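You operate a simulated robot arm through the tools that you are given. There is no shell and no other tool.

You are at the controls of a simulated robot arm. One attempt, no reset.

## Task
Track the belt: start it, free the orange lever, turn the blue knob till the pointer holds nought.
Fine: clamp the lever again, then stop the belt; buttons at station one. Where these are worked on the way, their far stop is far enough and under half their travel is too little: orange lever.

The check looks at the end state, three seconds after you hand in, the way a careful person would. Anything else that was tipped, shoved, dropped, spilled or broken makes it a failure.

## Robot
A 7-joint arm with a fingered hand, fixed in place. Base frame: the origin is on the floor under the middle of its stand, x ahead of it, y to its left, z up; the work surface is at about z = 75. Readings come in cm, rad, newtons and seconds.
With the tool pointing down near the work surface it reaches from about 48 to 92 cm from the base axis. Its first joint turns from -2.496 to 2.496 rad. Payload 3 kg.
The tool frame sits at the grasp point between the pads (the TCP): z along the fingers, y along the line on which they close. The tips reach 2.6 cm beyond it. The gripper opens to 14.8 cm; its body begins 7.3 cm behind the TCP. The gripper is a hand of 3 fingers: y runs from the thumb to the fingers, the wrist lies at [0, 0, -22.9] in the tool frame, and closing takes about 1.5 s.
Orientation is told as [roll, pitch, yaw] about the base's x, y, z axes, in that order, counted from this pose: with the fingers straight down and closing along the base's y, the tool's x points along the base's -x, its y along +y and its z along -z.

## Interface
- The arm moves only by the tool step_arm. Its argument "plan" is a list of rows, each a list of 7 numbers: the turn, a rotation vector about the base's x, y, z in rad, then the shift along the base's x, y, z in cm, then the opening, from 0 (shut) to 1 (fully open). In form: [[ax, ay, az, x, y, z, hand], ...]. A call has 1 to 20 rows; each row is the pose to reach, as a shift and turn from the pose commanded when the call began. A row lasts 0.2 s, in which the tool goes at most 5 cm and 0.15 rad; a call with a longer step from one row to the next is refused whole, and so is a gripper value outside its range. Where a pose cannot be reached the arm comes as near as it can. A force on the tool above 50 N (or 10 N above the force at the start of the call, whichever is more), or a blocked arm, ends the call early, and 0.2 s more pass. Each finger travels about 15.3 cm/s and halts on what it meets, pressing with about 32 N; the grip force reading is that of the motor and also rises with nothing between the fingers. The clock runs only during rows and for 0.2 s after the last one: add rows that repeat a pose to give the fingers time. The reply holds the time, the measured pose of the TCP, the force on the tool along the base axes, the opening and the grip force, in the units named above and with some noise, with the torque about the TCP (base axes, N m) and any sound that the robot's microphone picked up.
- Cameras (640 x 400 px; columns grow to the right, rows downward): "scene" is fixed at [40.05, -64.93, 135.45]; the picture's right is [0.74, -0.67, 0.00], its down [-0.45, -0.50, -0.74] and it looks along [0.49, 0.55, -0.67] (base axes); focal length 266 px, centre (320, 200). "wrist" rides on the gripper at [6.8, -3.9, -9] in the tool frame; the picture's right is [0.50, 0.87, 0.00], its down [-0.66, 0.38, -0.65] and it looks along [-0.57, 0.33, 0.76] (tool axes); focal length 222 px, centre (320, 200). There is no depth. A picture from a camera that has moved, and an enlarged one, comes with that camera's place and axes in the base frame and with its lens.
- get_image(camera): a new picture of that camera. The clock stands still meanwhile.
- move_column(by): slides the trunk up (or, below 0, down) by that many cm; the arm rides with it, the base frame stays. It gives what a move gives, with no picture.
- preshape(shape): the hand has 3 fingers and takes this shape, open, in about a second: jaw (thumb against the fingers, like two jaws); tri (thumb and two fingers); tip (a fingertip pinch); poke (one finger out to press); point (the index stretched); flat (the hand flat); cup (the hand cupped); fist (a fist). The gripper value then closes the fingers along that shape, each until it touches; the sizes above hold for jaw. It gives what a move gives, with no picture.
- close_up(camera, box): a new picture of the part [left, top, right, bottom] of that camera's present view, enlarged. The clock stands still meanwhile.
- sign_off(): hands the job in; it is judged then, once.

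Places have to be worked out from the pictures, the camera data and where the tool is seen. Open the gripper and draw the arm clear of the work before you hand the job in, unless the task says otherwise.

The tools are called after "Call:" as a command line: name --pt "numbers of a row" for each row, then --argument value for the rest, lists and objects as JSON in quotes. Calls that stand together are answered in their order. step_arm: Moves the arm, as the interface text tells. Its arguments: {"type":"object","properties":{"plan":{"type":"array","items":{"type":"array","items":{"type":"number"}}}},"required":["plan"]} The other tools are called the same way: move_column (by) moves the trunk up or down; preshape (shape) gives the hand a shape; get_image (camera) takes a picture; close_up (camera, box) takes an enlarged picture of a part of a camera's view; sign_off () hands the job in.

At the start:

```text
clock: 0.0
eef_pos: [90.34, -1.35, 106.84]
tcp_rot: [0.0, 0.0, -0.002]
force: [-1.2, 0.1, 0.7]
ft_torque: [0.01, 0.0, 0.0]
width: 14.79
grip_force: 0.0
shape: jaw
trunk travel left (down, up): [-50.0, 39.0]
```

scene: 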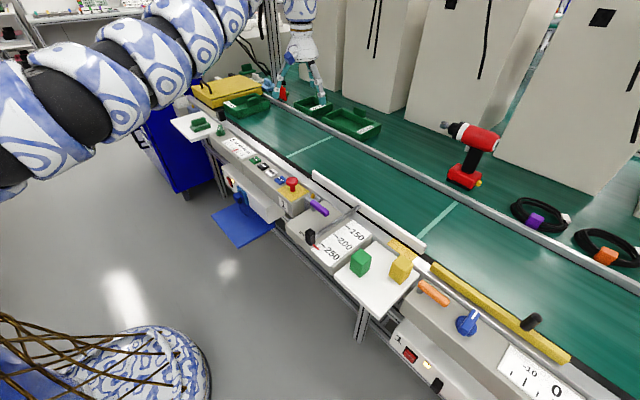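
wrist: 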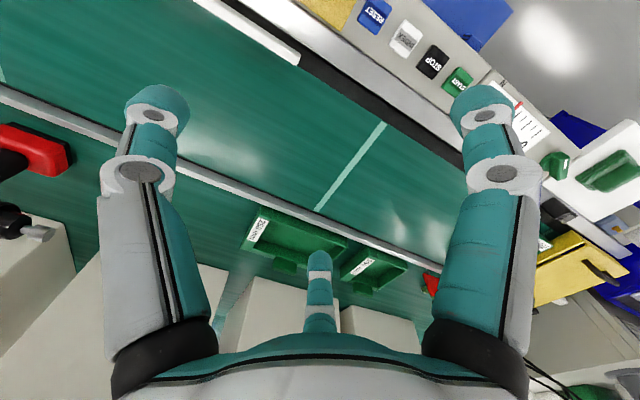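

The pictures show a belt with stations: a button row (START, STOP and so on) near the middle, and an orange lever and blue knob at lower right beside a box with "1" on it. I'll look closer before moving.

Call:
close_up --camera "scene" --box '[380, 240, 620, 400]'

Call:
close_up --camera "scene" --box '[200, 110, 360, 220]'

Call:
close_up --camera "wrist" --box '[320, 0, 640, 200]'

Call:
close_up --camera "scene" --box '[270, 170, 430, 290]'

```text
2.50 times, centred on (500, 320) of scene
camera zoom: at [40.05, -64.93, 135.45], right [0.74, -0.67, 0.0], down [-0.45, -0.5, -0.74], along [0.49, 0.55, -0.67], focal length 665 px, centre (-130, -100)
```

zoom: 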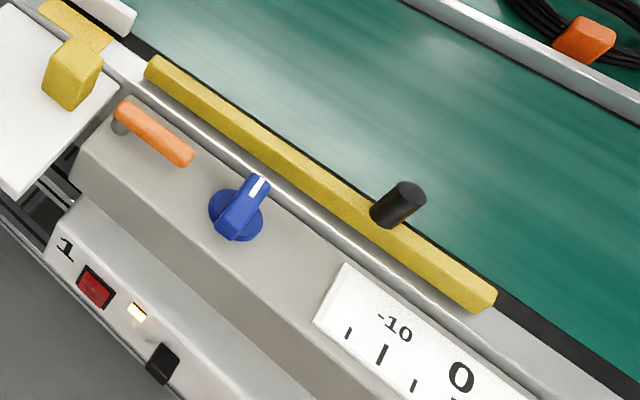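

```text
3.64 times, centred on (280, 165) of scene
camera zoom: at [40.05, -64.93, 135.45], right [0.74, -0.67, 0.0], down [-0.45, -0.5, -0.74], along [0.49, 0.55, -0.67], focal length 968 px, centre (466, 327)
```

zoom: 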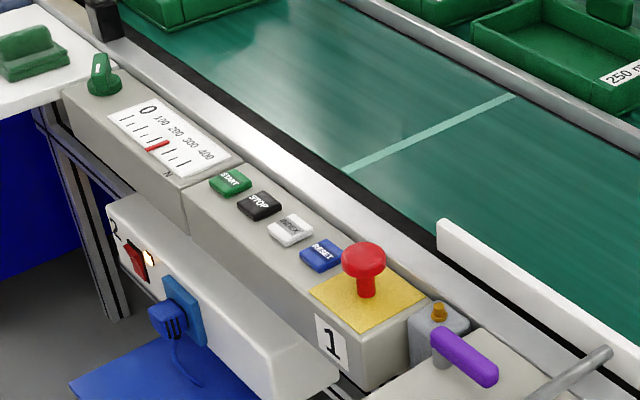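

```text
2.00 times, centred on (480, 100) of wrist
camera zoom: at [83.65, -5.39, 115.91], right [-0.5, 0.87, 0.0], down [0.66, 0.38, 0.65], along [0.57, 0.33, -0.76], focal length 444 px, centre (0, 400)
```

zoom: 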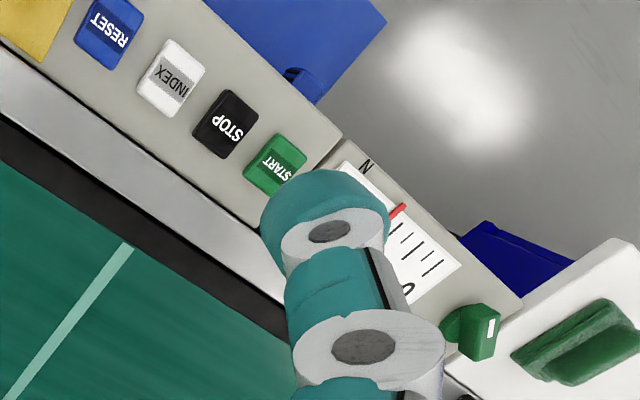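

```text
3.33 times, centred on (350, 230) of scene
camera zoom: at [40.05, -64.93, 135.45], right [0.74, -0.67, 0.0], down [-0.45, -0.5, -0.74], along [0.49, 0.55, -0.67], focal length 887 px, centre (220, 100)
```

zoom: 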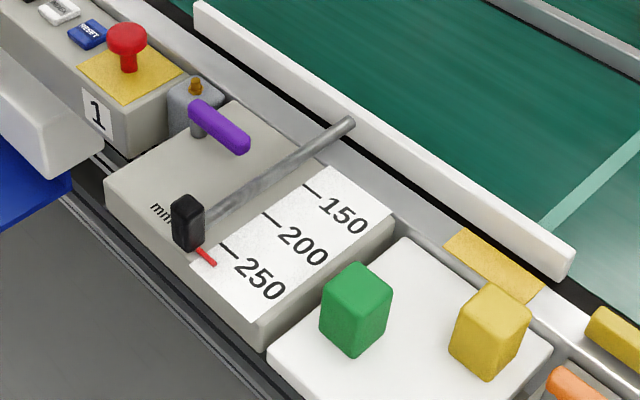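

I place START at about (80, 19, 76), the orange lever near (80, -59) and the blue knob near (80, -68). The right-hand scale isn't fully visible, so I move the hand high over to that side, well above everything, and look with the wrist camera.

Call:
step_arm --pt "0 0 -0.047 -2.02 -3.78 0 1" --pt "0 0 -0.093 -4.04 -7.56 0 1" --pt "0 0 -0.14 -6.06 -11.34 0 1" --pt "0 0 -0.187 -8.08 -15.12 0 1" --pt "0 0 -0.233 -10.1 -18.9 0 1" --pt "0 0 -0.28 -12.12 -22.68 0 1" --pt "0 0 -0.327 -14.14 -26.46 0 1" --pt "0 0 -0.373 -16.16 -30.24 0 1" --pt "0 0 -0.42 -18.18 -34.02 0 1" --pt "0 0 -0.467 -20.2 -37.8 0 1" --pt "0 0 -0.513 -22.22 -41.58 0 1" --pt "0 0 -0.56 -24.24 -45.36 0 1" --pt "0 0 -0.607 -26.26 -49.14 0 1" --pt "0 0 -0.653 -28.28 -52.92 0 1" --pt "0 0 -0.7 -30.3 -56.7 0 1"

```text
clock: 3.2
eef_pos: [71.08, -58.66, 107.89]
tcp_rot: [0.004, -0.003, -0.588]
force: [-0.5, 0.0, 0.6]
ft_torque: [0.04, -0.03, 0.0]
width: 14.8
grip_force: 0.0
shape: jaw
out of reach, approached as far as the arm can: row 5, 6, 7, 8, 9, 10, 11, 12, 13, 14, 15
trunk travel left (down, up): [-50.0, 39.0]
```

The arm stopped at (71, -58.7, 108), short of the command, but it now overlooks the right station. I take both pictures.

Call:
get_image --camera "wrist"

Call:
get_image --camera "scene"

```text
taken
camera wrist: at [63.23, -58.21, 116.9], right [0.06, 1.0, 0.0], down [0.75, -0.05, 0.66], along [0.66, -0.04, -0.75], focal length 222 px, centre (320, 200)
```

wrist: 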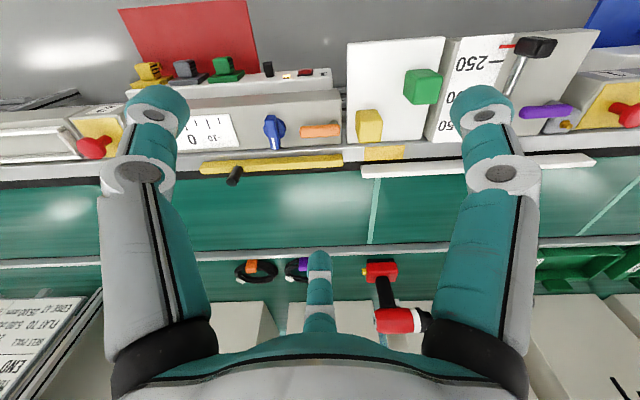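

```text
taken
```

scene: 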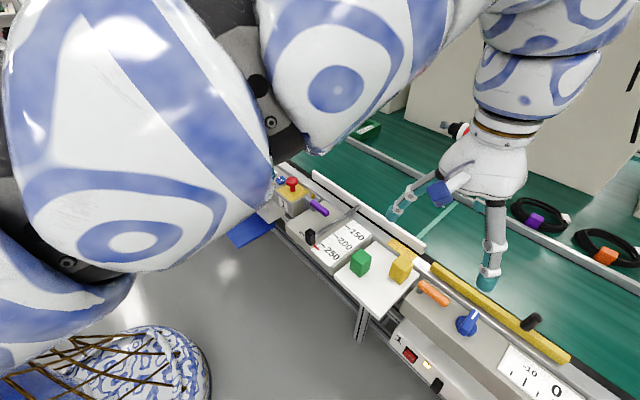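

There is another emergency stop, on a second box at the far end (left in this view). I enlarge that area and the scale.

Call:
close_up --camera "wrist" --box '[0, 80, 160, 180]'

Call:
close_up --camera "wrist" --box '[170, 90, 350, 200]'

Call:
close_up --camera "wrist" --box '[110, 40, 350, 150]'

Call:
close_up --camera "wrist" --box '[400, 20, 640, 180]'

```text
4.00 times, centred on (80, 130) of wrist
camera zoom: at [63.23, -58.21, 116.9], right [0.06, 1.0, 0.0], down [0.75, -0.05, 0.66], along [0.66, -0.04, -0.75], focal length 888 px, centre (1280, 480)
```

zoom: 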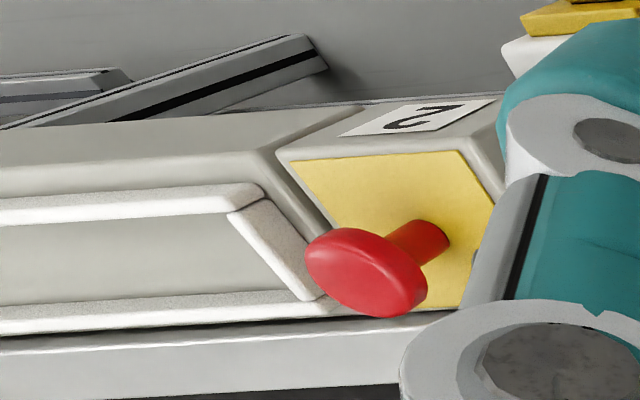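

```text
3.56 times, centred on (260, 145) of wrist
camera zoom: at [63.23, -58.21, 116.9], right [0.06, 1.0, 0.0], down [0.75, -0.05, 0.66], along [0.66, -0.04, -0.75], focal length 790 px, centre (533, 396)
```

zoom: 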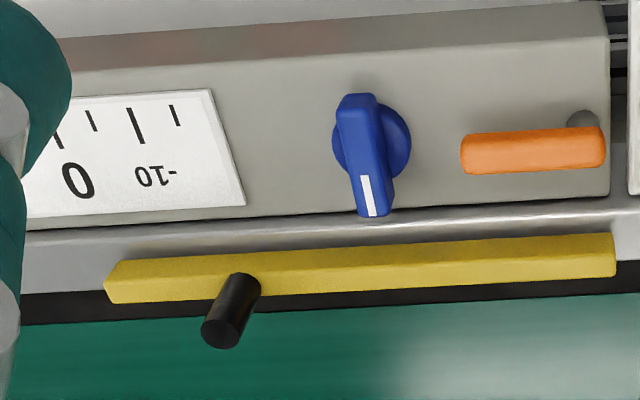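

```text
2.67 times, centred on (230, 95) of wrist
camera zoom: at [63.23, -58.21, 116.9], right [0.06, 1.0, 0.0], down [0.75, -0.05, 0.66], along [0.66, -0.04, -0.75], focal length 592 px, centre (560, 480)
```

zoom: 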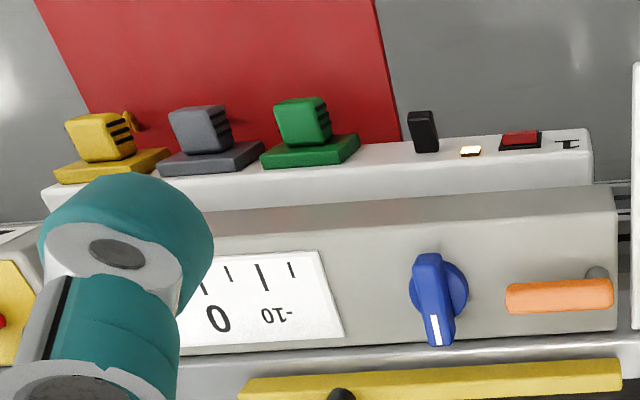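

```text
2.50 times, centred on (520, 100) of wrist
camera zoom: at [63.23, -58.21, 116.9], right [0.06, 1.0, 0.0], down [0.75, -0.05, 0.66], along [0.66, -0.04, -0.75], focal length 555 px, centre (-180, 450)
```

zoom: 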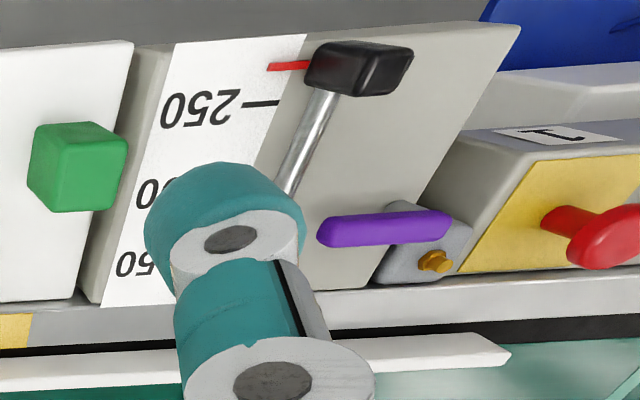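

Station 1's label sits on the START/STOP box at the left; the far-right emergency stop belongs to station 2. I place the lever hub at (80.2, -56.5), its bar tip at (80.2, -62.6) and the knob at (80, -67.6). I'll make a small downward step to see how commands work from here.

Call:
step_arm --pt "0 0 0 0 0 -3 1" --pt "0 0 0 0 0 -6 1" --pt "0 0 0 0 0 -6 1"

```text
clock: 4.0
eef_pos: [71.03, -58.46, 106.05]
tcp_rot: [0.003, -0.004, -0.588]
force: [0.2, 0.4, 0.0]
ft_torque: [0.01, 0.0, 0.0]
width: 14.8
grip_force: 0.0
shape: jaw
out of reach, approached as far as the arm can: row 1, 2, 3
trunk travel left (down, up): [-50.0, 39.0]
```

The readings suggest the command is still around (60, -58, 101), which the arm can't hold. I bring the commanded pose back outward to about (73, -57, 101) and check that it tracks.

Call:
step_arm --pt "0 0 0 4.5 0 0 1" --pt "0 0 0 9 0 0 1" --pt "0 0 0 13 0 0 1" --pt "0 0 0 13 0 0 1"

```text
clock: 5.0
eef_pos: [84.4, -57.94, 105.98]
tcp_rot: [-0.004, -0.003, -0.586]
force: [-0.3, 0.5, -0.1]
ft_torque: [-0.07, 0.02, 0.01]
width: 14.8
grip_force: 0.0
shape: jaw
trunk travel left (down, up): [-50.0, 39.0]
```

Commands are taken from the clipped pose, and the arm reached (84.4, -57.9, 106) with the tool down, so the far reach is good at this height. Now I travel back at this height towards START, bringing yaw back to zero.

Call:
step_arm --pt "0 0 0.034 0.7 4.5 0 1" --pt "0 0 0.069 1.4 9.0 0 1" --pt "0 0 0.103 2.1 13.5 0 1" --pt "0 0 0.138 2.8 18.0 0 1" --pt "0 0 0.172 3.5 22.5 0 1" --pt "0 0 0.207 4.2 27.0 0 1" --pt "0 0 0.241 4.9 31.5 0 1" --pt "0 0 0.276 5.5 36.0 0 1" --pt "0 0 0.31 5.5 40.5 0 1" --pt "0 0 0.345 5.5 45.0 0 1" --pt "0 0 0.379 5.5 49.5 0 1" --pt "0 0 0.414 5.5 54.0 0 1" --pt "0 0 0.448 5.0 58.5 0 1" --pt "0 0 0.483 4.5 63.0 0 1" --pt "0 0 0.517 4.0 67.5 0 1" --pt "0 0 0.552 3.0 72.0 0 1" --pt "0 0 0.586 2.0 76.0 0 1" --pt "0 0 0.586 2.0 76.0 0 1"

Call:
preshape --shape "poke"

Call:
get_image --camera "wrist"

Call:
get_image --camera "scene"

```text
clock: 8.8
eef_pos: [86.12, 17.69, 105.67]
tcp_rot: [0.0, -0.002, -0.002]
force: [0.2, 0.7, 0.2]
ft_torque: [-0.03, -0.01, 0.01]
width: 14.8
grip_force: 0.0
shape: jaw
trunk travel left (down, up): [-50.0, 39.0]
```

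```text
clock: 9.7
eef_pos: [86.26, 17.61, 105.69]
tcp_rot: [0.002, -0.004, 0.0]
force: [0.0, 0.8, -0.1]
ft_torque: [-0.03, -0.02, -0.03]
width: 0.0
grip_force: 0.1
shape: poke
trunk travel left (down, up): [-50.0, 39.0]
```

```text
taken
camera wrist: at [79.39, 13.63, 114.68], right [-0.5, 0.87, 0.0], down [0.65, 0.38, 0.66], along [0.57, 0.33, -0.75], focal length 222 px, centre (320, 200)
```

wrist: 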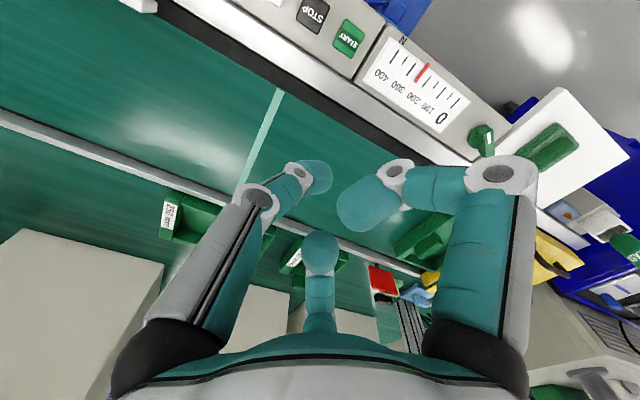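

```text
taken
```

scene: 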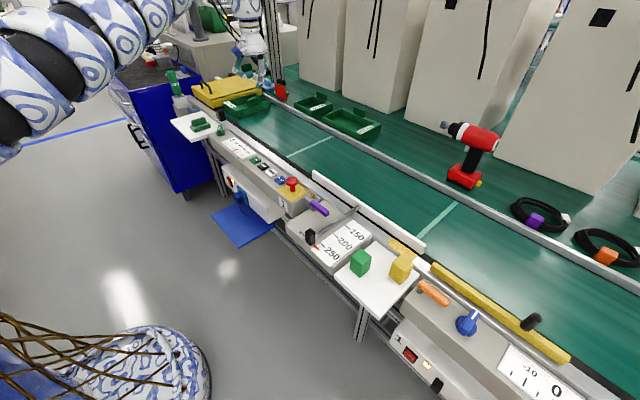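

The hand is in poke shape with one finger (the far-centre one) extended. I zoom the scene camera to find its tip.

Call:
close_up --camera "scene" --box '[215, 20, 311, 80]'

Call:
close_up --camera "wrist" --box '[220, 130, 420, 255]'

```text
6.67 times, centred on (263, 50) of scene
camera zoom: at [40.05, -64.93, 135.45], right [0.74, -0.67, 0.0], down [-0.45, -0.5, -0.74], along [0.49, 0.55, -0.67], focal length 1774 px, centre (700, 1200)
```

zoom: 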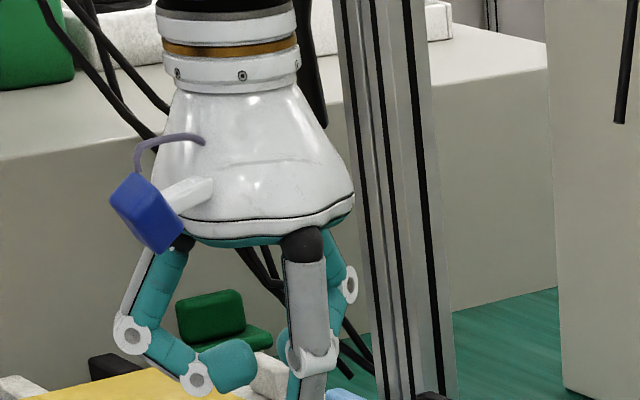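

```text
3.20 times, centred on (320, 192) of wrist
camera zoom: at [79.39, 13.63, 114.68], right [-0.5, 0.87, 0.0], down [0.65, 0.38, 0.66], along [0.57, 0.33, -0.75], focal length 711 px, centre (320, 224)
```

zoom: 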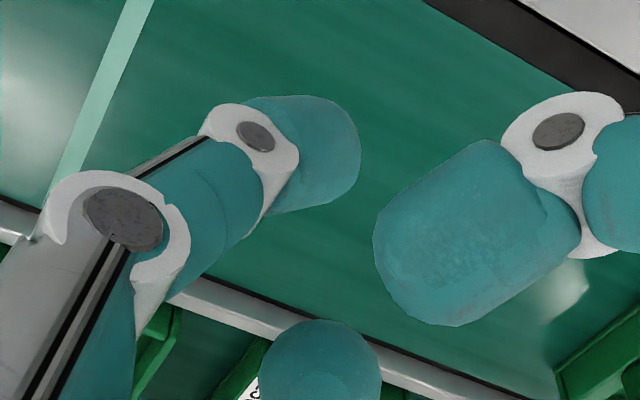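

I need the lower part of the hand as well, so I zoom a little lower in the scene view.

Call:
close_up --camera "scene" --box '[223, 50, 319, 110]'

```text
6.67 times, centred on (271, 80) of scene
camera zoom: at [40.05, -64.93, 135.45], right [0.74, -0.67, 0.0], down [-0.45, -0.5, -0.74], along [0.49, 0.55, -0.67], focal length 1774 px, centre (647, 1000)
```

zoom: 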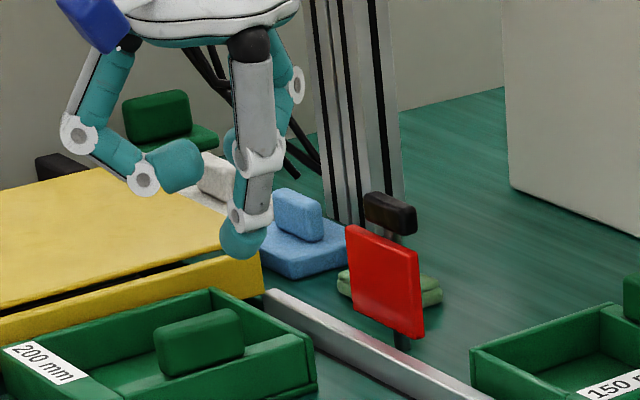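

Triangulating from both cameras, the thumb is the extended finger. Its tip lies near the tool axis, about 3 cm below the TCP at (86.6, 18.3, 102.8), and START is at (80.2, 18.7, 76). I descend to a pre-press point above START.

Call:
step_arm --pt "0 0 0 -0.5 0.1 -4 1" --pt "0 0 0 -1.5 0.2 -8 1" --pt "0 0 0 -3.5 0.3 -12 1" --pt "0 0 0 -5.5 0.4 -15.5 1" --pt "0 0 0 -6.3 0.4 -18.5 1" --pt "0 0 0 -6.3 0.4 -20 1" --pt "0 0 0 -6.3 0.4 -20 1"

Call:
close_up --camera "scene" --box '[200, 100, 328, 180]'

Call:
get_image --camera "wrist"

```text
clock: 11.3
eef_pos: [79.94, 18.02, 85.74]
tcp_rot: [0.0, -0.006, -0.003]
force: [-0.4, 0.5, -0.3]
ft_torque: [0.03, -0.03, 0.0]
width: 0.01
grip_force: 0.0
shape: poke
trunk travel left (down, up): [-50.0, 39.0]
```

```text
5.00 times, centred on (264, 140) of scene
camera zoom: at [40.05, -64.93, 135.45], right [0.74, -0.67, 0.0], down [-0.45, -0.5, -0.74], along [0.49, 0.55, -0.67], focal length 1330 px, centre (600, 500)
```

zoom: 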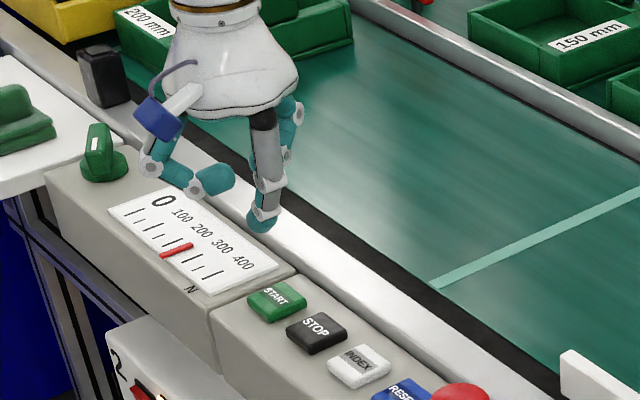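

```text
taken
camera wrist: at [73.04, 14.07, 94.76], right [-0.5, 0.87, 0.0], down [0.65, 0.38, 0.66], along [0.57, 0.33, -0.75], focal length 222 px, centre (320, 200)
```

wrist: 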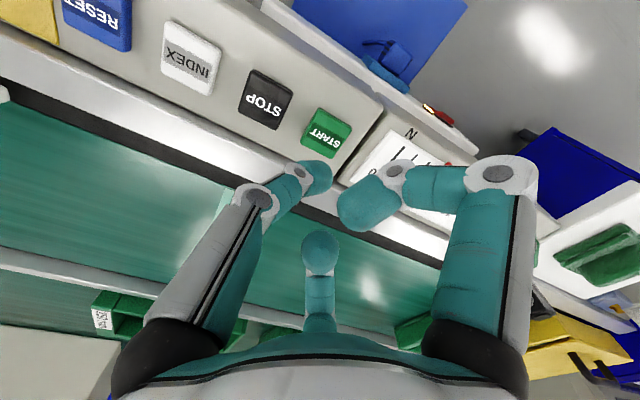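

The thumb tip sits over START at about (80.2, 18.9). I lower it to just above the button.

Call:
step_arm --pt "0 0 0 0 -0.1 -2.5 1" --pt "0 0 0 0 -0.1 -5 1" --pt "0 0 0 0 -0.1 -6 1" --pt "0 0 0 0 -0.1 -6 1"

Call:
close_up --camera "scene" --box '[208, 120, 304, 180]'

```text
clock: 12.3
eef_pos: [79.86, 18.04, 79.83]
tcp_rot: [0.002, -0.004, -0.002]
force: [-0.5, 0.3, 0.0]
ft_torque: [0.02, -0.03, -0.01]
width: 0.0
grip_force: 0.1
shape: poke
trunk travel left (down, up): [-50.0, 39.0]
```

```text
6.67 times, centred on (256, 150) of scene
camera zoom: at [40.05, -64.93, 135.45], right [0.74, -0.67, 0.0], down [-0.45, -0.5, -0.74], along [0.49, 0.55, -0.67], focal length 1774 px, centre (747, 533)
```

zoom: 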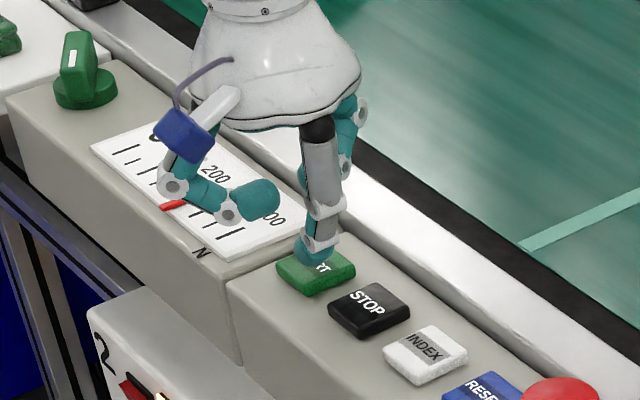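

The tip is right at the START button and free of STOP. I press down in small steps, then lift.

Call:
step_arm --pt "0 0 0 0 -0.2 -0.4 1" --pt "0 0 0 0 -0.2 -0.8 1" --pt "0 0 0 0 -0.2 -1.1 1" --pt "0 0 0 0 -0.2 -1.4 1"

Call:
close_up --camera "scene" --box '[208, 120, 304, 180]'

```text
clock: 13.3
eef_pos: [79.95, 17.73, 78.43]
tcp_rot: [0.001, -0.005, -0.001]
force: [1.2, 0.8, 2.5]
ft_torque: [0.02, 0.0, -0.01]
width: 0.01
grip_force: 0.1
shape: poke
trunk travel left (down, up): [-50.0, 39.0]
heard: click
```

```text
6.67 times, centred on (256, 150) of scene
camera zoom: at [40.05, -64.93, 135.45], right [0.74, -0.67, 0.0], down [-0.45, -0.5, -0.74], along [0.49, 0.55, -0.67], focal length 1774 px, centre (747, 533)
```

zoom: 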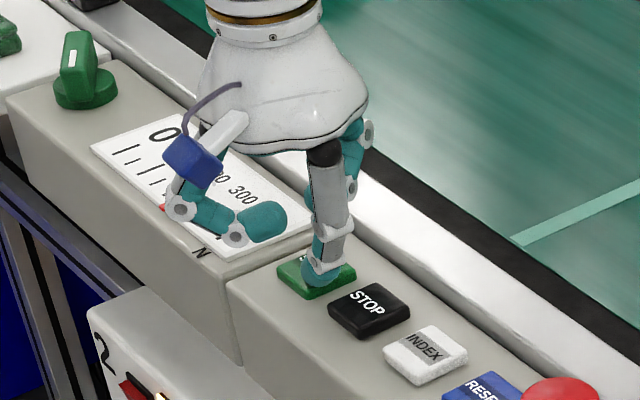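

A click was heard at light force. I lift off and check whether the belt is moving.

Call:
step_arm --pt "0 0 0 0 0 2 1" --pt "0 0 0 0 0 6 1" --pt "0 0 0 0 0 10 1" --pt "0 0 0 0.5 0 14 1" --pt "0 0 0 1 0 17 1"

Call:
get_image --camera "scene"

Call:
get_image --camera "wrist"

```text
clock: 14.5
eef_pos: [80.82, 17.67, 95.47]
tcp_rot: [0.002, -0.004, -0.002]
force: [-0.2, -0.1, 0.4]
ft_torque: [0.0, -0.01, 0.0]
width: 0.02
grip_force: 0.1
shape: poke
trunk travel left (down, up): [-50.0, 39.0]
```

```text
taken
```

scene: 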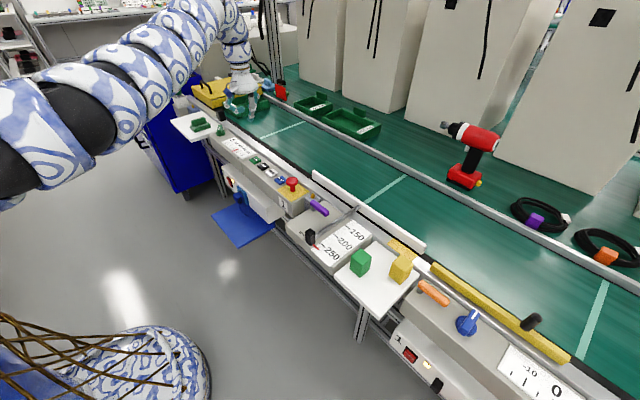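

```text
taken
camera wrist: at [74.07, 13.75, 104.48], right [-0.5, 0.87, 0.0], down [0.65, 0.38, 0.66], along [0.57, 0.33, -0.75], focal length 222 px, centre (320, 200)
```

wrist: 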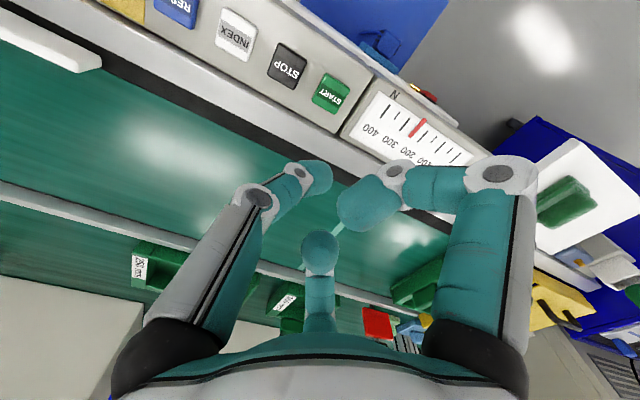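

The stripes have shifted, so the belt is running. I lift and travel back at height to the orange lever side.

Call:
step_arm --pt "0 0 0 2.5 -1 3.5 1" --pt "0 0 0 5 -3 7 1" --pt "0 0 -0.02 7 -6 10.5 1" --pt "0 0 -0.05 8 -10.5 11.5 1" --pt "0 0 -0.09 8.5 -15.3 11.5 1" --pt "0 0 -0.13 9 -20.1 11.5 1" --pt "0 0 -0.17 9 -24.9 11.5 1" --pt "0 0 -0.21 9 -29.7 11.5 1" --pt "0 0 -0.25 9 -34.5 11.5 1" --pt "0 0 -0.29 8.5 -39.3 11.5 1" --pt "0 0 -0.33 8 -44.1 11.5 1" --pt "0 0 -0.37 7.5 -48.9 11.5 1" --pt "0 0 -0.41 7 -53.7 11.5 1" --pt "0 0 -0.45 6.3 -58.5 11.5 1" --pt "0 0 -0.49 5.6 -63.3 11.5 1" --pt "0 0 -0.53 4.8 -68 11.5 1" --pt "0 0 -0.58 4 -72 11.5 1" --pt "0 0 -0.6 4 -75 11.5 1" --pt "0 0 -0.6 4 -75 11.5 1"

Call:
get_image --camera "wrist"

Call:
get_image --camera "scene"

```text
refused: row 3 steps farther than a row can; nothing moved
```

```text
taken
camera wrist: at [74.07, 13.75, 104.48], right [-0.5, 0.87, 0.0], down [0.65, 0.38, 0.66], along [0.57, 0.33, -0.75], focal length 222 px, centre (320, 200)
```

wrist: 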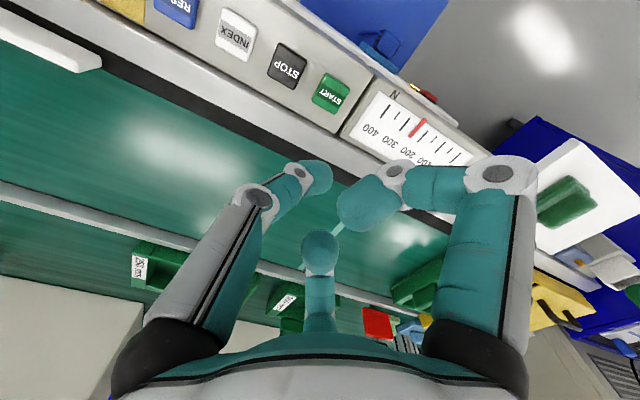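

```text
taken
```

scene: 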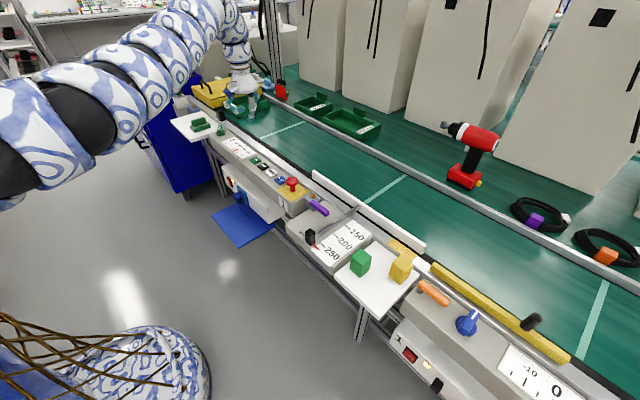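

The plan was refused because one row was slightly over the 5 cm limit and nothing moved. I resend it with shorter steps.

Call:
step_arm --pt "0 0 0 2.5 -1 3.5 1" --pt "0 0 0 5 -2.5 7 1" --pt "0 0 -0.02 7 -4.5 10.5 1" --pt "0 0 -0.05 8 -9 11.5 1" --pt "0 0 -0.09 8.5 -13.8 11.5 1" --pt "0 0 -0.13 9 -18.6 11.5 1" --pt "0 0 -0.17 9 -23.4 11.5 1" --pt "0 0 -0.21 9 -28.2 11.5 1" --pt "0 0 -0.25 9 -33 11.5 1" --pt "0 0 -0.29 8.5 -37.8 11.5 1" --pt "0 0 -0.33 8 -42.6 11.5 1" --pt "0 0 -0.37 7.5 -47.4 11.5 1" --pt "0 0 -0.41 7 -52.2 11.5 1" --pt "0 0 -0.45 6.3 -57 11.5 1" --pt "0 0 -0.49 5.6 -61.8 11.5 1" --pt "0 0 -0.53 4.8 -66.5 11.5 1" --pt "0 0 -0.58 4 -71.2 11.5 1" --pt "0 0 -0.6 4 -75 11.5 1" --pt "0 0 -0.6 4 -75 11.5 1"

Call:
get_image --camera "wrist"

Call:
get_image --camera "scene"

```text
clock: 18.5
eef_pos: [84.92, -57.19, 106.88]
tcp_rot: [0.0, -0.005, -0.602]
force: [0.6, -0.4, 0.5]
ft_torque: [-0.01, -0.02, -0.02]
width: 0.02
grip_force: 0.1
shape: poke
trunk travel left (down, up): [-50.0, 39.0]
```

```text
taken
camera wrist: at [77.15, -56.77, 115.91], right [0.08, 1.0, 0.0], down [0.75, -0.06, 0.66], along [0.65, -0.05, -0.75], focal length 222 px, centre (320, 200)
```

wrist: 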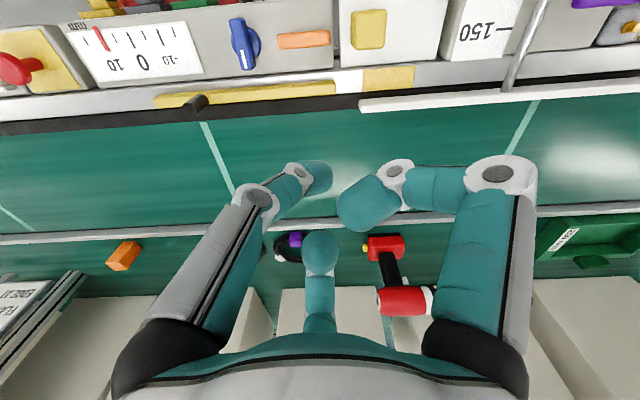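

```text
taken
```

scene: 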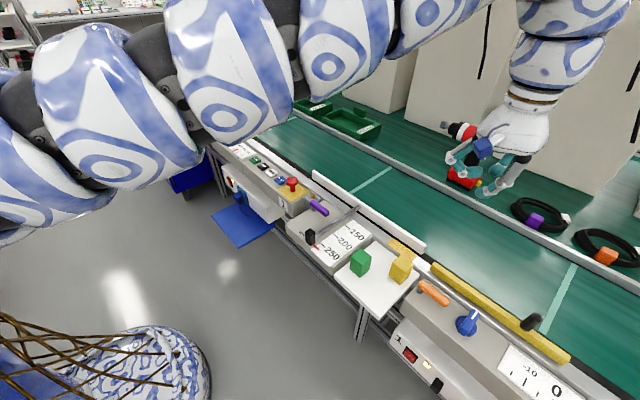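

The scale is now visible, with the red pointer well past 10. I zoom in on the scale and lever.

Call:
close_up --camera "wrist" --box '[50, 10, 210, 110]'

Call:
close_up --camera "wrist" --box '[200, 0, 360, 100]'

Call:
close_up --camera "scene" --box '[395, 260, 491, 350]'

```text
4.00 times, centred on (130, 60) of wrist
camera zoom: at [77.15, -56.77, 115.91], right [0.08, 1.0, 0.0], down [0.75, -0.06, 0.66], along [0.65, -0.05, -0.75], focal length 888 px, centre (1080, 760)
```

zoom: 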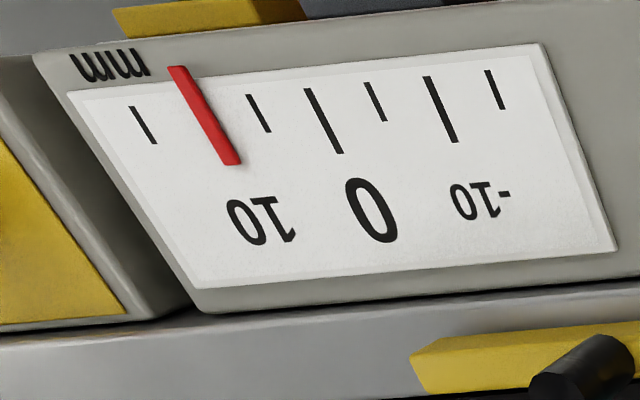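

```text
4.00 times, centred on (280, 50) of wrist
camera zoom: at [77.15, -56.77, 115.91], right [0.08, 1.0, 0.0], down [0.75, -0.06, 0.66], along [0.65, -0.05, -0.75], focal length 888 px, centre (480, 800)
```

zoom: 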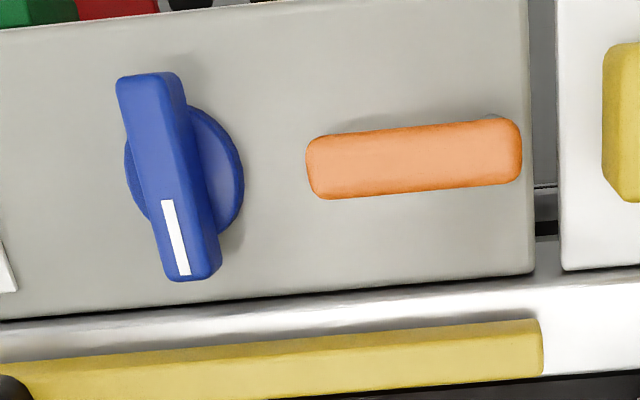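

```text
4.44 times, centred on (443, 305) of scene
camera zoom: at [40.05, -64.93, 135.45], right [0.74, -0.67, 0.0], down [-0.45, -0.5, -0.74], along [0.49, 0.55, -0.67], focal length 1183 px, centre (-227, -267)
```

zoom: 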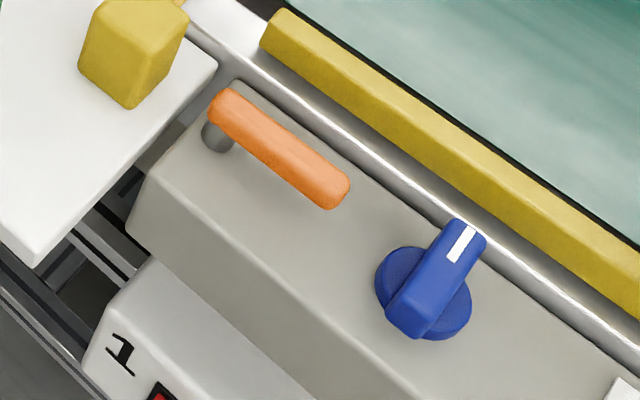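

The pointer reads +10, at the long "10" tick. The lever bar runs from hub (80.2, -56.5) to tip (80.1, -62.8) with its top near z = 78, and the knob's mark faces away from me. These lie about 100–105 cm from the base axis, so I lower the trunk so the arm can reach out at working height.

Call:
move_column --by -14

Call:
close_up --camera "wrist" --box '[0, 0, 360, 225]'

Call:
get_image --camera "scene"

```text
clock: 20.2
eef_pos: [84.9, -57.28, 92.95]
tcp_rot: [-0.001, -0.003, -0.602]
force: [-0.7, 0.0, -0.4]
ft_torque: [-0.02, 0.0, -0.01]
width: 0.01
grip_force: 0.0
shape: poke
trunk travel left (down, up): [-36.0, 53.0]
```

```text
1.78 times, centred on (180, 112) of wrist
camera zoom: at [77.13, -56.77, 101.94], right [0.08, 1.0, 0.0], down [0.75, -0.06, 0.66], along [0.65, -0.05, -0.75], focal length 395 px, centre (569, 356)
```

zoom: 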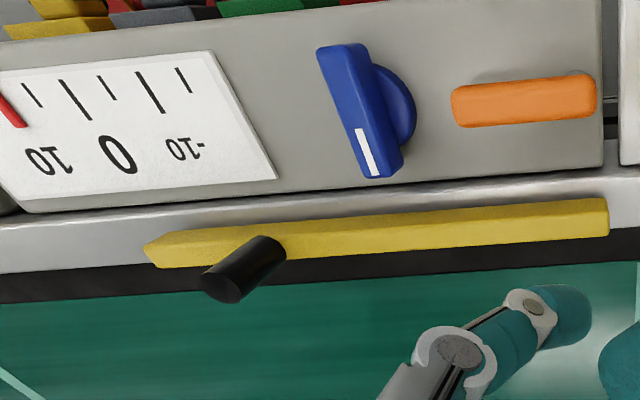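

```text
taken
```

scene: 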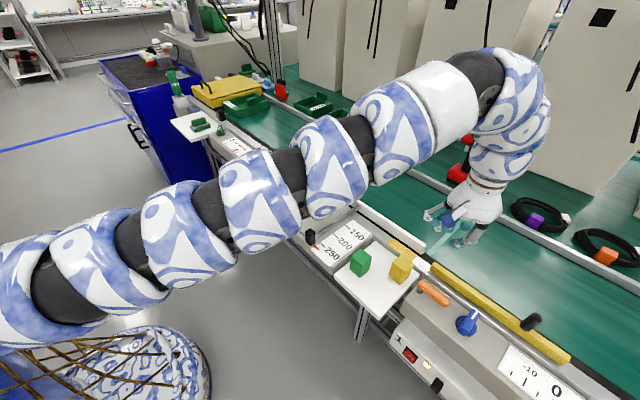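

Pointer still reads +10. The arm is well stretched, so I test reach by lowering a little over the clear rail area while turning the yaw to zero, which suits a sideways push with the thumb.

Call:
step_arm --pt "0 0 0.12 0 -1 -1 1" --pt "0 0 0.24 -0.5 -2 -2 1" --pt "0 0 0.36 -1 -3 -3 1" --pt "0 0 0.48 -1.5 -4 -4 1" --pt "0 0 0.6 -2 -4.5 -5 1" --pt "0 0 0.6 -2 -4.5 -5 1"

Call:
get_image --camera "wrist"

Call:
close_up --camera "scene" --box '[380, 180, 572, 300]'

```text
clock: 21.6
eef_pos: [82.94, -61.85, 87.94]
tcp_rot: [0.0, -0.004, -0.001]
force: [1.9, 0.5, 0.6]
ft_torque: [0.04, 0.04, -0.02]
width: 0.01
grip_force: 0.0
shape: poke
trunk travel left (down, up): [-36.0, 53.0]
```

```text
taken
camera wrist: at [76.15, -65.83, 96.94], right [-0.5, 0.87, 0.0], down [0.65, 0.38, 0.66], along [0.57, 0.33, -0.75], focal length 222 px, centre (320, 200)
```

wrist: 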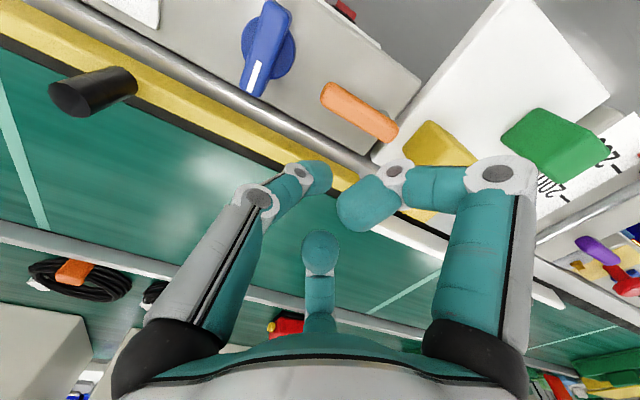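

```text
3.33 times, centred on (476, 240) of scene
camera zoom: at [40.05, -64.93, 135.45], right [0.74, -0.67, 0.0], down [-0.45, -0.5, -0.74], along [0.49, 0.55, -0.67], focal length 887 px, centre (-200, 67)
```

zoom: 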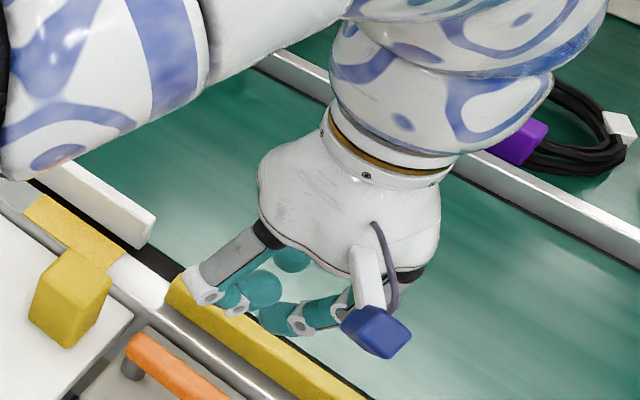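

The arm reaches (82.9, -61.9) with the tool straight down and yaw 0. The thumb tip will sit on the belt side of the lever's free end, so I lower it to about 1 cm above the panel there.

Call:
step_arm --pt "0 0 0 0 0 -2.5 1" --pt "0 0 0 0 0 -5 1" --pt "0 0 0 0 0 -6.5 1" --pt "0 0 0 0 0 -6.5 1"

Call:
get_image --camera "wrist"

Call:
close_up --camera "scene" --box '[390, 220, 518, 300]'

```text
clock: 22.6
eef_pos: [82.88, -61.81, 81.32]
tcp_rot: [0.0, -0.004, -0.002]
force: [0.5, -0.8, 1.0]
ft_torque: [-0.02, 0.02, 0.0]
width: 0.0
grip_force: 0.1
shape: poke
trunk travel left (down, up): [-36.0, 53.0]
```

```text
taken
camera wrist: at [76.14, -65.79, 90.43], right [-0.5, 0.87, 0.0], down [0.65, 0.38, 0.66], along [0.57, 0.33, -0.75], focal length 222 px, centre (320, 200)
```

wrist: 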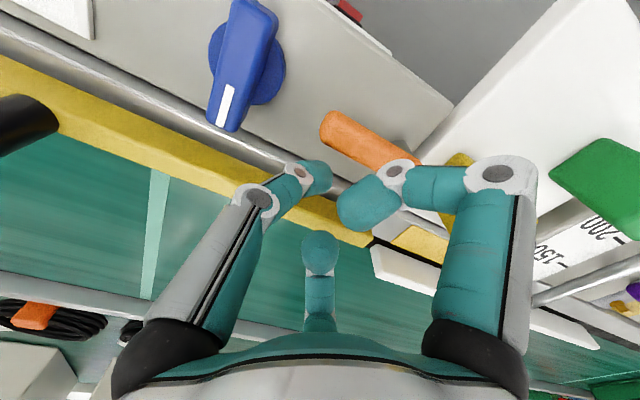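

```text
5.00 times, centred on (454, 260) of scene
camera zoom: at [40.05, -64.93, 135.45], right [0.74, -0.67, 0.0], down [-0.45, -0.5, -0.74], along [0.49, 0.55, -0.67], focal length 1330 px, centre (-350, -100)
```

zoom: 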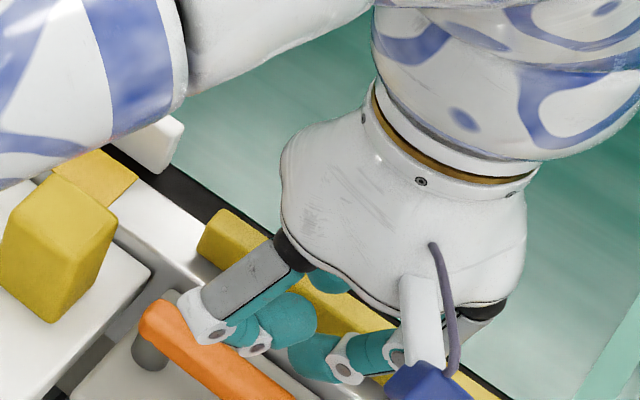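

The curled finger's joint hangs about 1 cm above the lever bar, so I go down only a little more and watch the force. That should put the thumb pad at bar height with about 1 cm of clearance.

Call:
step_arm --pt "0 0 0 0 0 -0.6 1" --pt "0 0 0 0 0 -1.2 1" --pt "0 0 0 0 0 -1.6 1" --pt "0 0 0 0 0 -1.6 1"

Call:
close_up --camera "wrist" --box '[200, 80, 456, 240]'

Call:
close_up --camera "scene" --box '[400, 250, 496, 310]'

```text
clock: 23.6
eef_pos: [83.02, -61.74, 79.93]
tcp_rot: [0.002, -0.003, -0.002]
force: [-0.1, -0.2, -0.8]
ft_torque: [-0.04, -0.01, -0.01]
width: 0.02
grip_force: 0.1
shape: poke
trunk travel left (down, up): [-36.0, 53.0]
```

```text
2.50 times, centred on (328, 160) of wrist
camera zoom: at [76.15, -65.76, 88.84], right [-0.5, 0.87, 0.0], down [0.65, 0.38, 0.66], along [0.57, 0.33, -0.75], focal length 555 px, centre (300, 300)
```

zoom: 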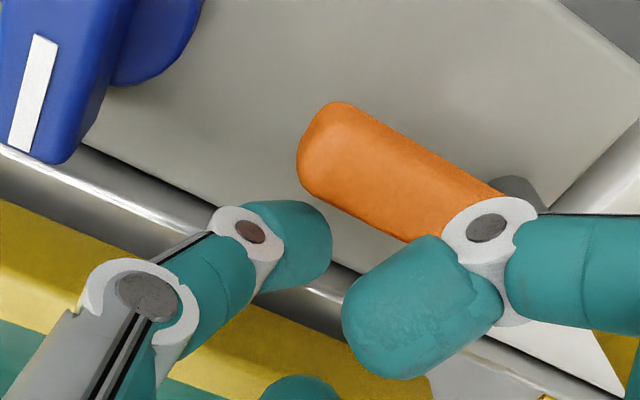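

```text
6.67 times, centred on (448, 280) of scene
camera zoom: at [40.05, -64.93, 135.45], right [0.74, -0.67, 0.0], down [-0.45, -0.5, -0.74], along [0.49, 0.55, -0.67], focal length 1774 px, centre (-533, -333)
```

zoom: 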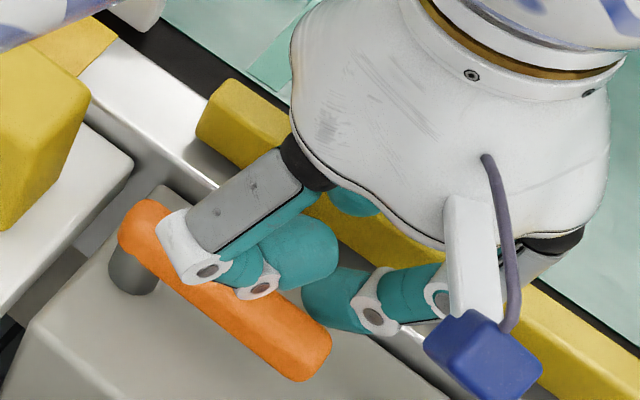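

The thumb pad is level with the bar on its belt side. I push slowly toward the robot and watch force and lever motion.

Call:
step_arm --pt "0 0 0 -0.5 0 0 1" --pt "0 0 0 -1.0 0 0 1" --pt "0 0 0 -1.4 0 0 1" --pt "0 0 0 -1.8 0 0 1" --pt "0 0 0 -2.2 0 0 1"

Call:
close_up --camera "wrist" --box '[200, 80, 456, 240]'

Call:
close_up --camera "scene" --box '[400, 250, 496, 310]'

```text
clock: 24.8
eef_pos: [80.89, -61.86, 79.88]
tcp_rot: [-0.002, -0.005, -0.002]
force: [0.3, 0.3, -0.8]
ft_torque: [0.02, -0.01, 0.04]
width: 0.0
grip_force: 0.1
shape: poke
trunk travel left (down, up): [-36.0, 53.0]
```

```text
2.50 times, centred on (328, 160) of wrist
camera zoom: at [73.99, -65.78, 88.9], right [-0.5, 0.87, 0.0], down [0.65, 0.38, 0.66], along [0.57, 0.33, -0.75], focal length 555 px, centre (300, 300)
```

zoom: 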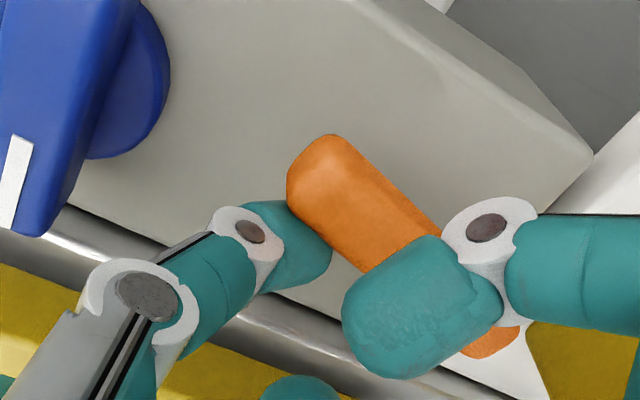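

```text
6.67 times, centred on (448, 280) of scene
camera zoom: at [40.05, -64.93, 135.45], right [0.74, -0.67, 0.0], down [-0.45, -0.5, -0.74], along [0.49, 0.55, -0.67], focal length 1774 px, centre (-533, -333)
```

zoom: 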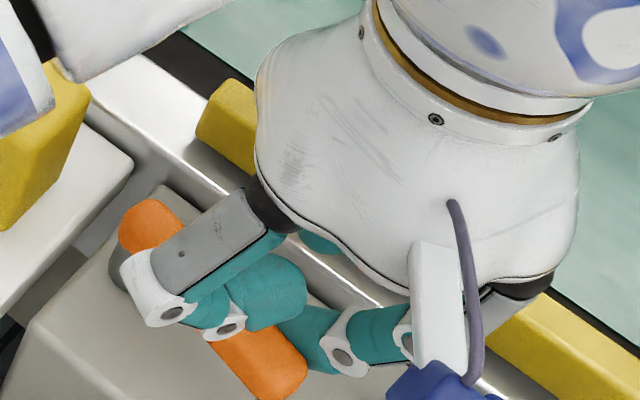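

The lever is turning toward me about its upright hub with hardly any force. I follow the arc around (80.2, -56.5) with the thumb.

Call:
step_arm --pt "0 0 0 -0.7 -0.1 0 1" --pt "0 0 0 -1.4 -0.15 0 1" --pt "0 0 0 -2.1 -0.05 0 1" --pt "0 0 0 -2.8 0.1 0 1" --pt "0 0 0 -3.4 0.4 0 1" --pt "0 0 0 -4.0 0.75 0 1" --pt "0 0 0 -4.5 1.2 0 1" --pt "0 0 0 -5.0 1.65 0 1"

Call:
get_image --camera "wrist"

Call:
close_up --camera "scene" --box '[390, 240, 518, 320]'

```text
clock: 26.6
eef_pos: [75.78, -60.13, 79.84]
tcp_rot: [0.0, -0.003, -0.002]
force: [0.8, -0.3, 0.4]
ft_torque: [-0.02, 0.01, -0.02]
width: 0.0
grip_force: 0.1
shape: poke
trunk travel left (down, up): [-36.0, 53.0]
```

```text
taken
camera wrist: at [68.95, -64.1, 88.89], right [-0.5, 0.87, 0.0], down [0.65, 0.38, 0.66], along [0.57, 0.33, -0.75], focal length 222 px, centre (320, 200)
```

wrist: 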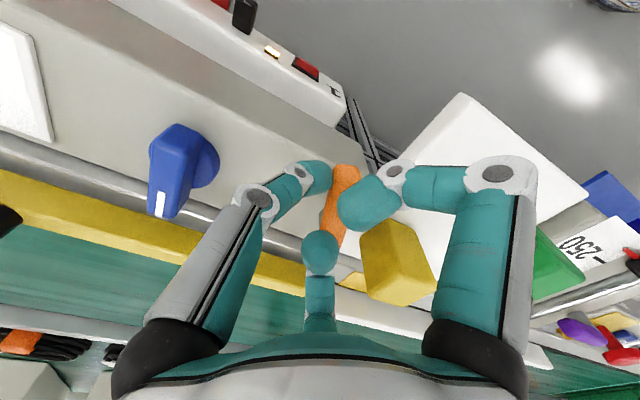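

```text
5.00 times, centred on (454, 280) of scene
camera zoom: at [40.05, -64.93, 135.45], right [0.74, -0.67, 0.0], down [-0.45, -0.5, -0.74], along [0.49, 0.55, -0.67], focal length 1330 px, centre (-350, -200)
```

zoom: 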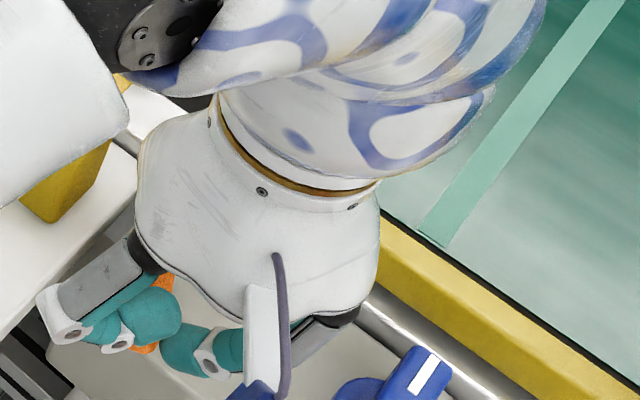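

The lever now points roughly toward me, about 70° from its start, with no resistance. I keep following the arc to find its far stop.

Call:
step_arm --pt "0 0 0 -0.3 0.45 0 1" --pt "0 0 0 -0.55 0.95 0 1" --pt "0 0 0 -0.75 1.45 0 1" --pt "0 0 0 -0.9 1.9 0 1"

Call:
close_up --camera "wrist" --box '[200, 100, 456, 260]'

```text
clock: 27.6
eef_pos: [74.87, -58.64, 79.81]
tcp_rot: [-0.002, -0.006, -0.006]
force: [12.7, -18.7, 4.0]
ft_torque: [-0.37, -0.23, -0.02]
width: 0.0
grip_force: 0.1
shape: poke
trunk travel left (down, up): [-36.0, 53.0]
```

```text
2.50 times, centred on (328, 180) of wrist
camera zoom: at [68.0, -62.56, 88.85], right [-0.49, 0.87, 0.0], down [0.65, 0.38, 0.66], along [0.57, 0.32, -0.75], focal length 555 px, centre (300, 250)
```

zoom: 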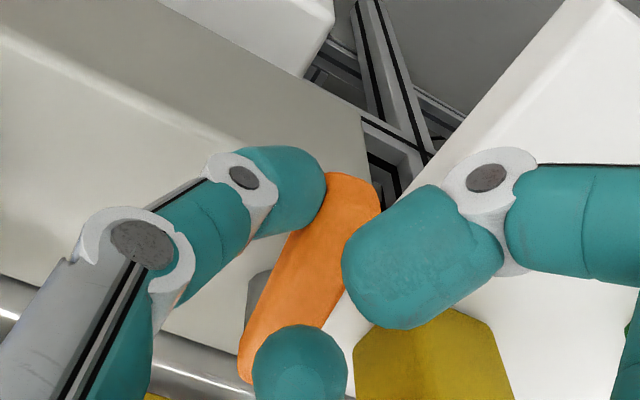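

Force has risen to about 22 N, so the lever is at its far stop, pointing straight toward me. I back the thumb off in -y and lift clear.

Call:
step_arm --pt "0 0 0 0 -0.8 0 1" --pt "0 0 0 0 -1.6 0.3 1" --pt "0 0 0 0 -2 2 1" --pt "0 0 0 0 -2 5 1" --pt "0 0 0 1 -3 9 1" --pt "0 0 0 3 -5 12 1"

Call:
get_image --camera "wrist"

Call:
close_up --camera "scene" --box '[380, 240, 620, 400]'

```text
clock: 29.0
eef_pos: [77.82, -63.48, 91.9]
tcp_rot: [0.002, -0.006, -0.004]
force: [0.0, -0.6, -0.2]
ft_torque: [0.03, -0.02, -0.01]
width: 0.0
grip_force: 0.0
shape: poke
trunk travel left (down, up): [-36.0, 53.0]
```

```text
taken
camera wrist: at [70.94, -67.46, 100.81], right [-0.5, 0.87, 0.0], down [0.65, 0.37, 0.66], along [0.57, 0.33, -0.75], focal length 222 px, centre (320, 200)
```

wrist: 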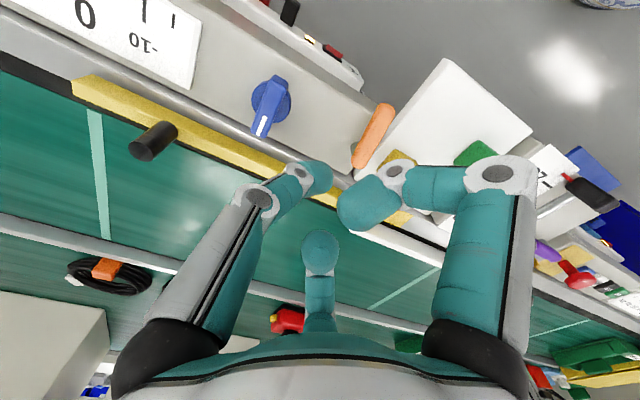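

```text
2.50 times, centred on (500, 320) of scene
camera zoom: at [40.05, -64.93, 135.45], right [0.74, -0.67, 0.0], down [-0.45, -0.5, -0.74], along [0.49, 0.55, -0.67], focal length 665 px, centre (-130, -100)
```

zoom: 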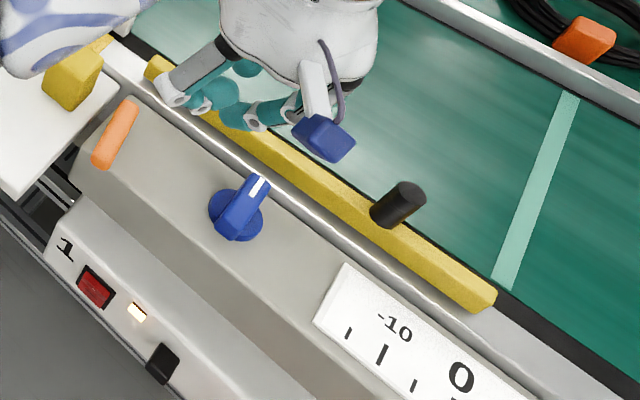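

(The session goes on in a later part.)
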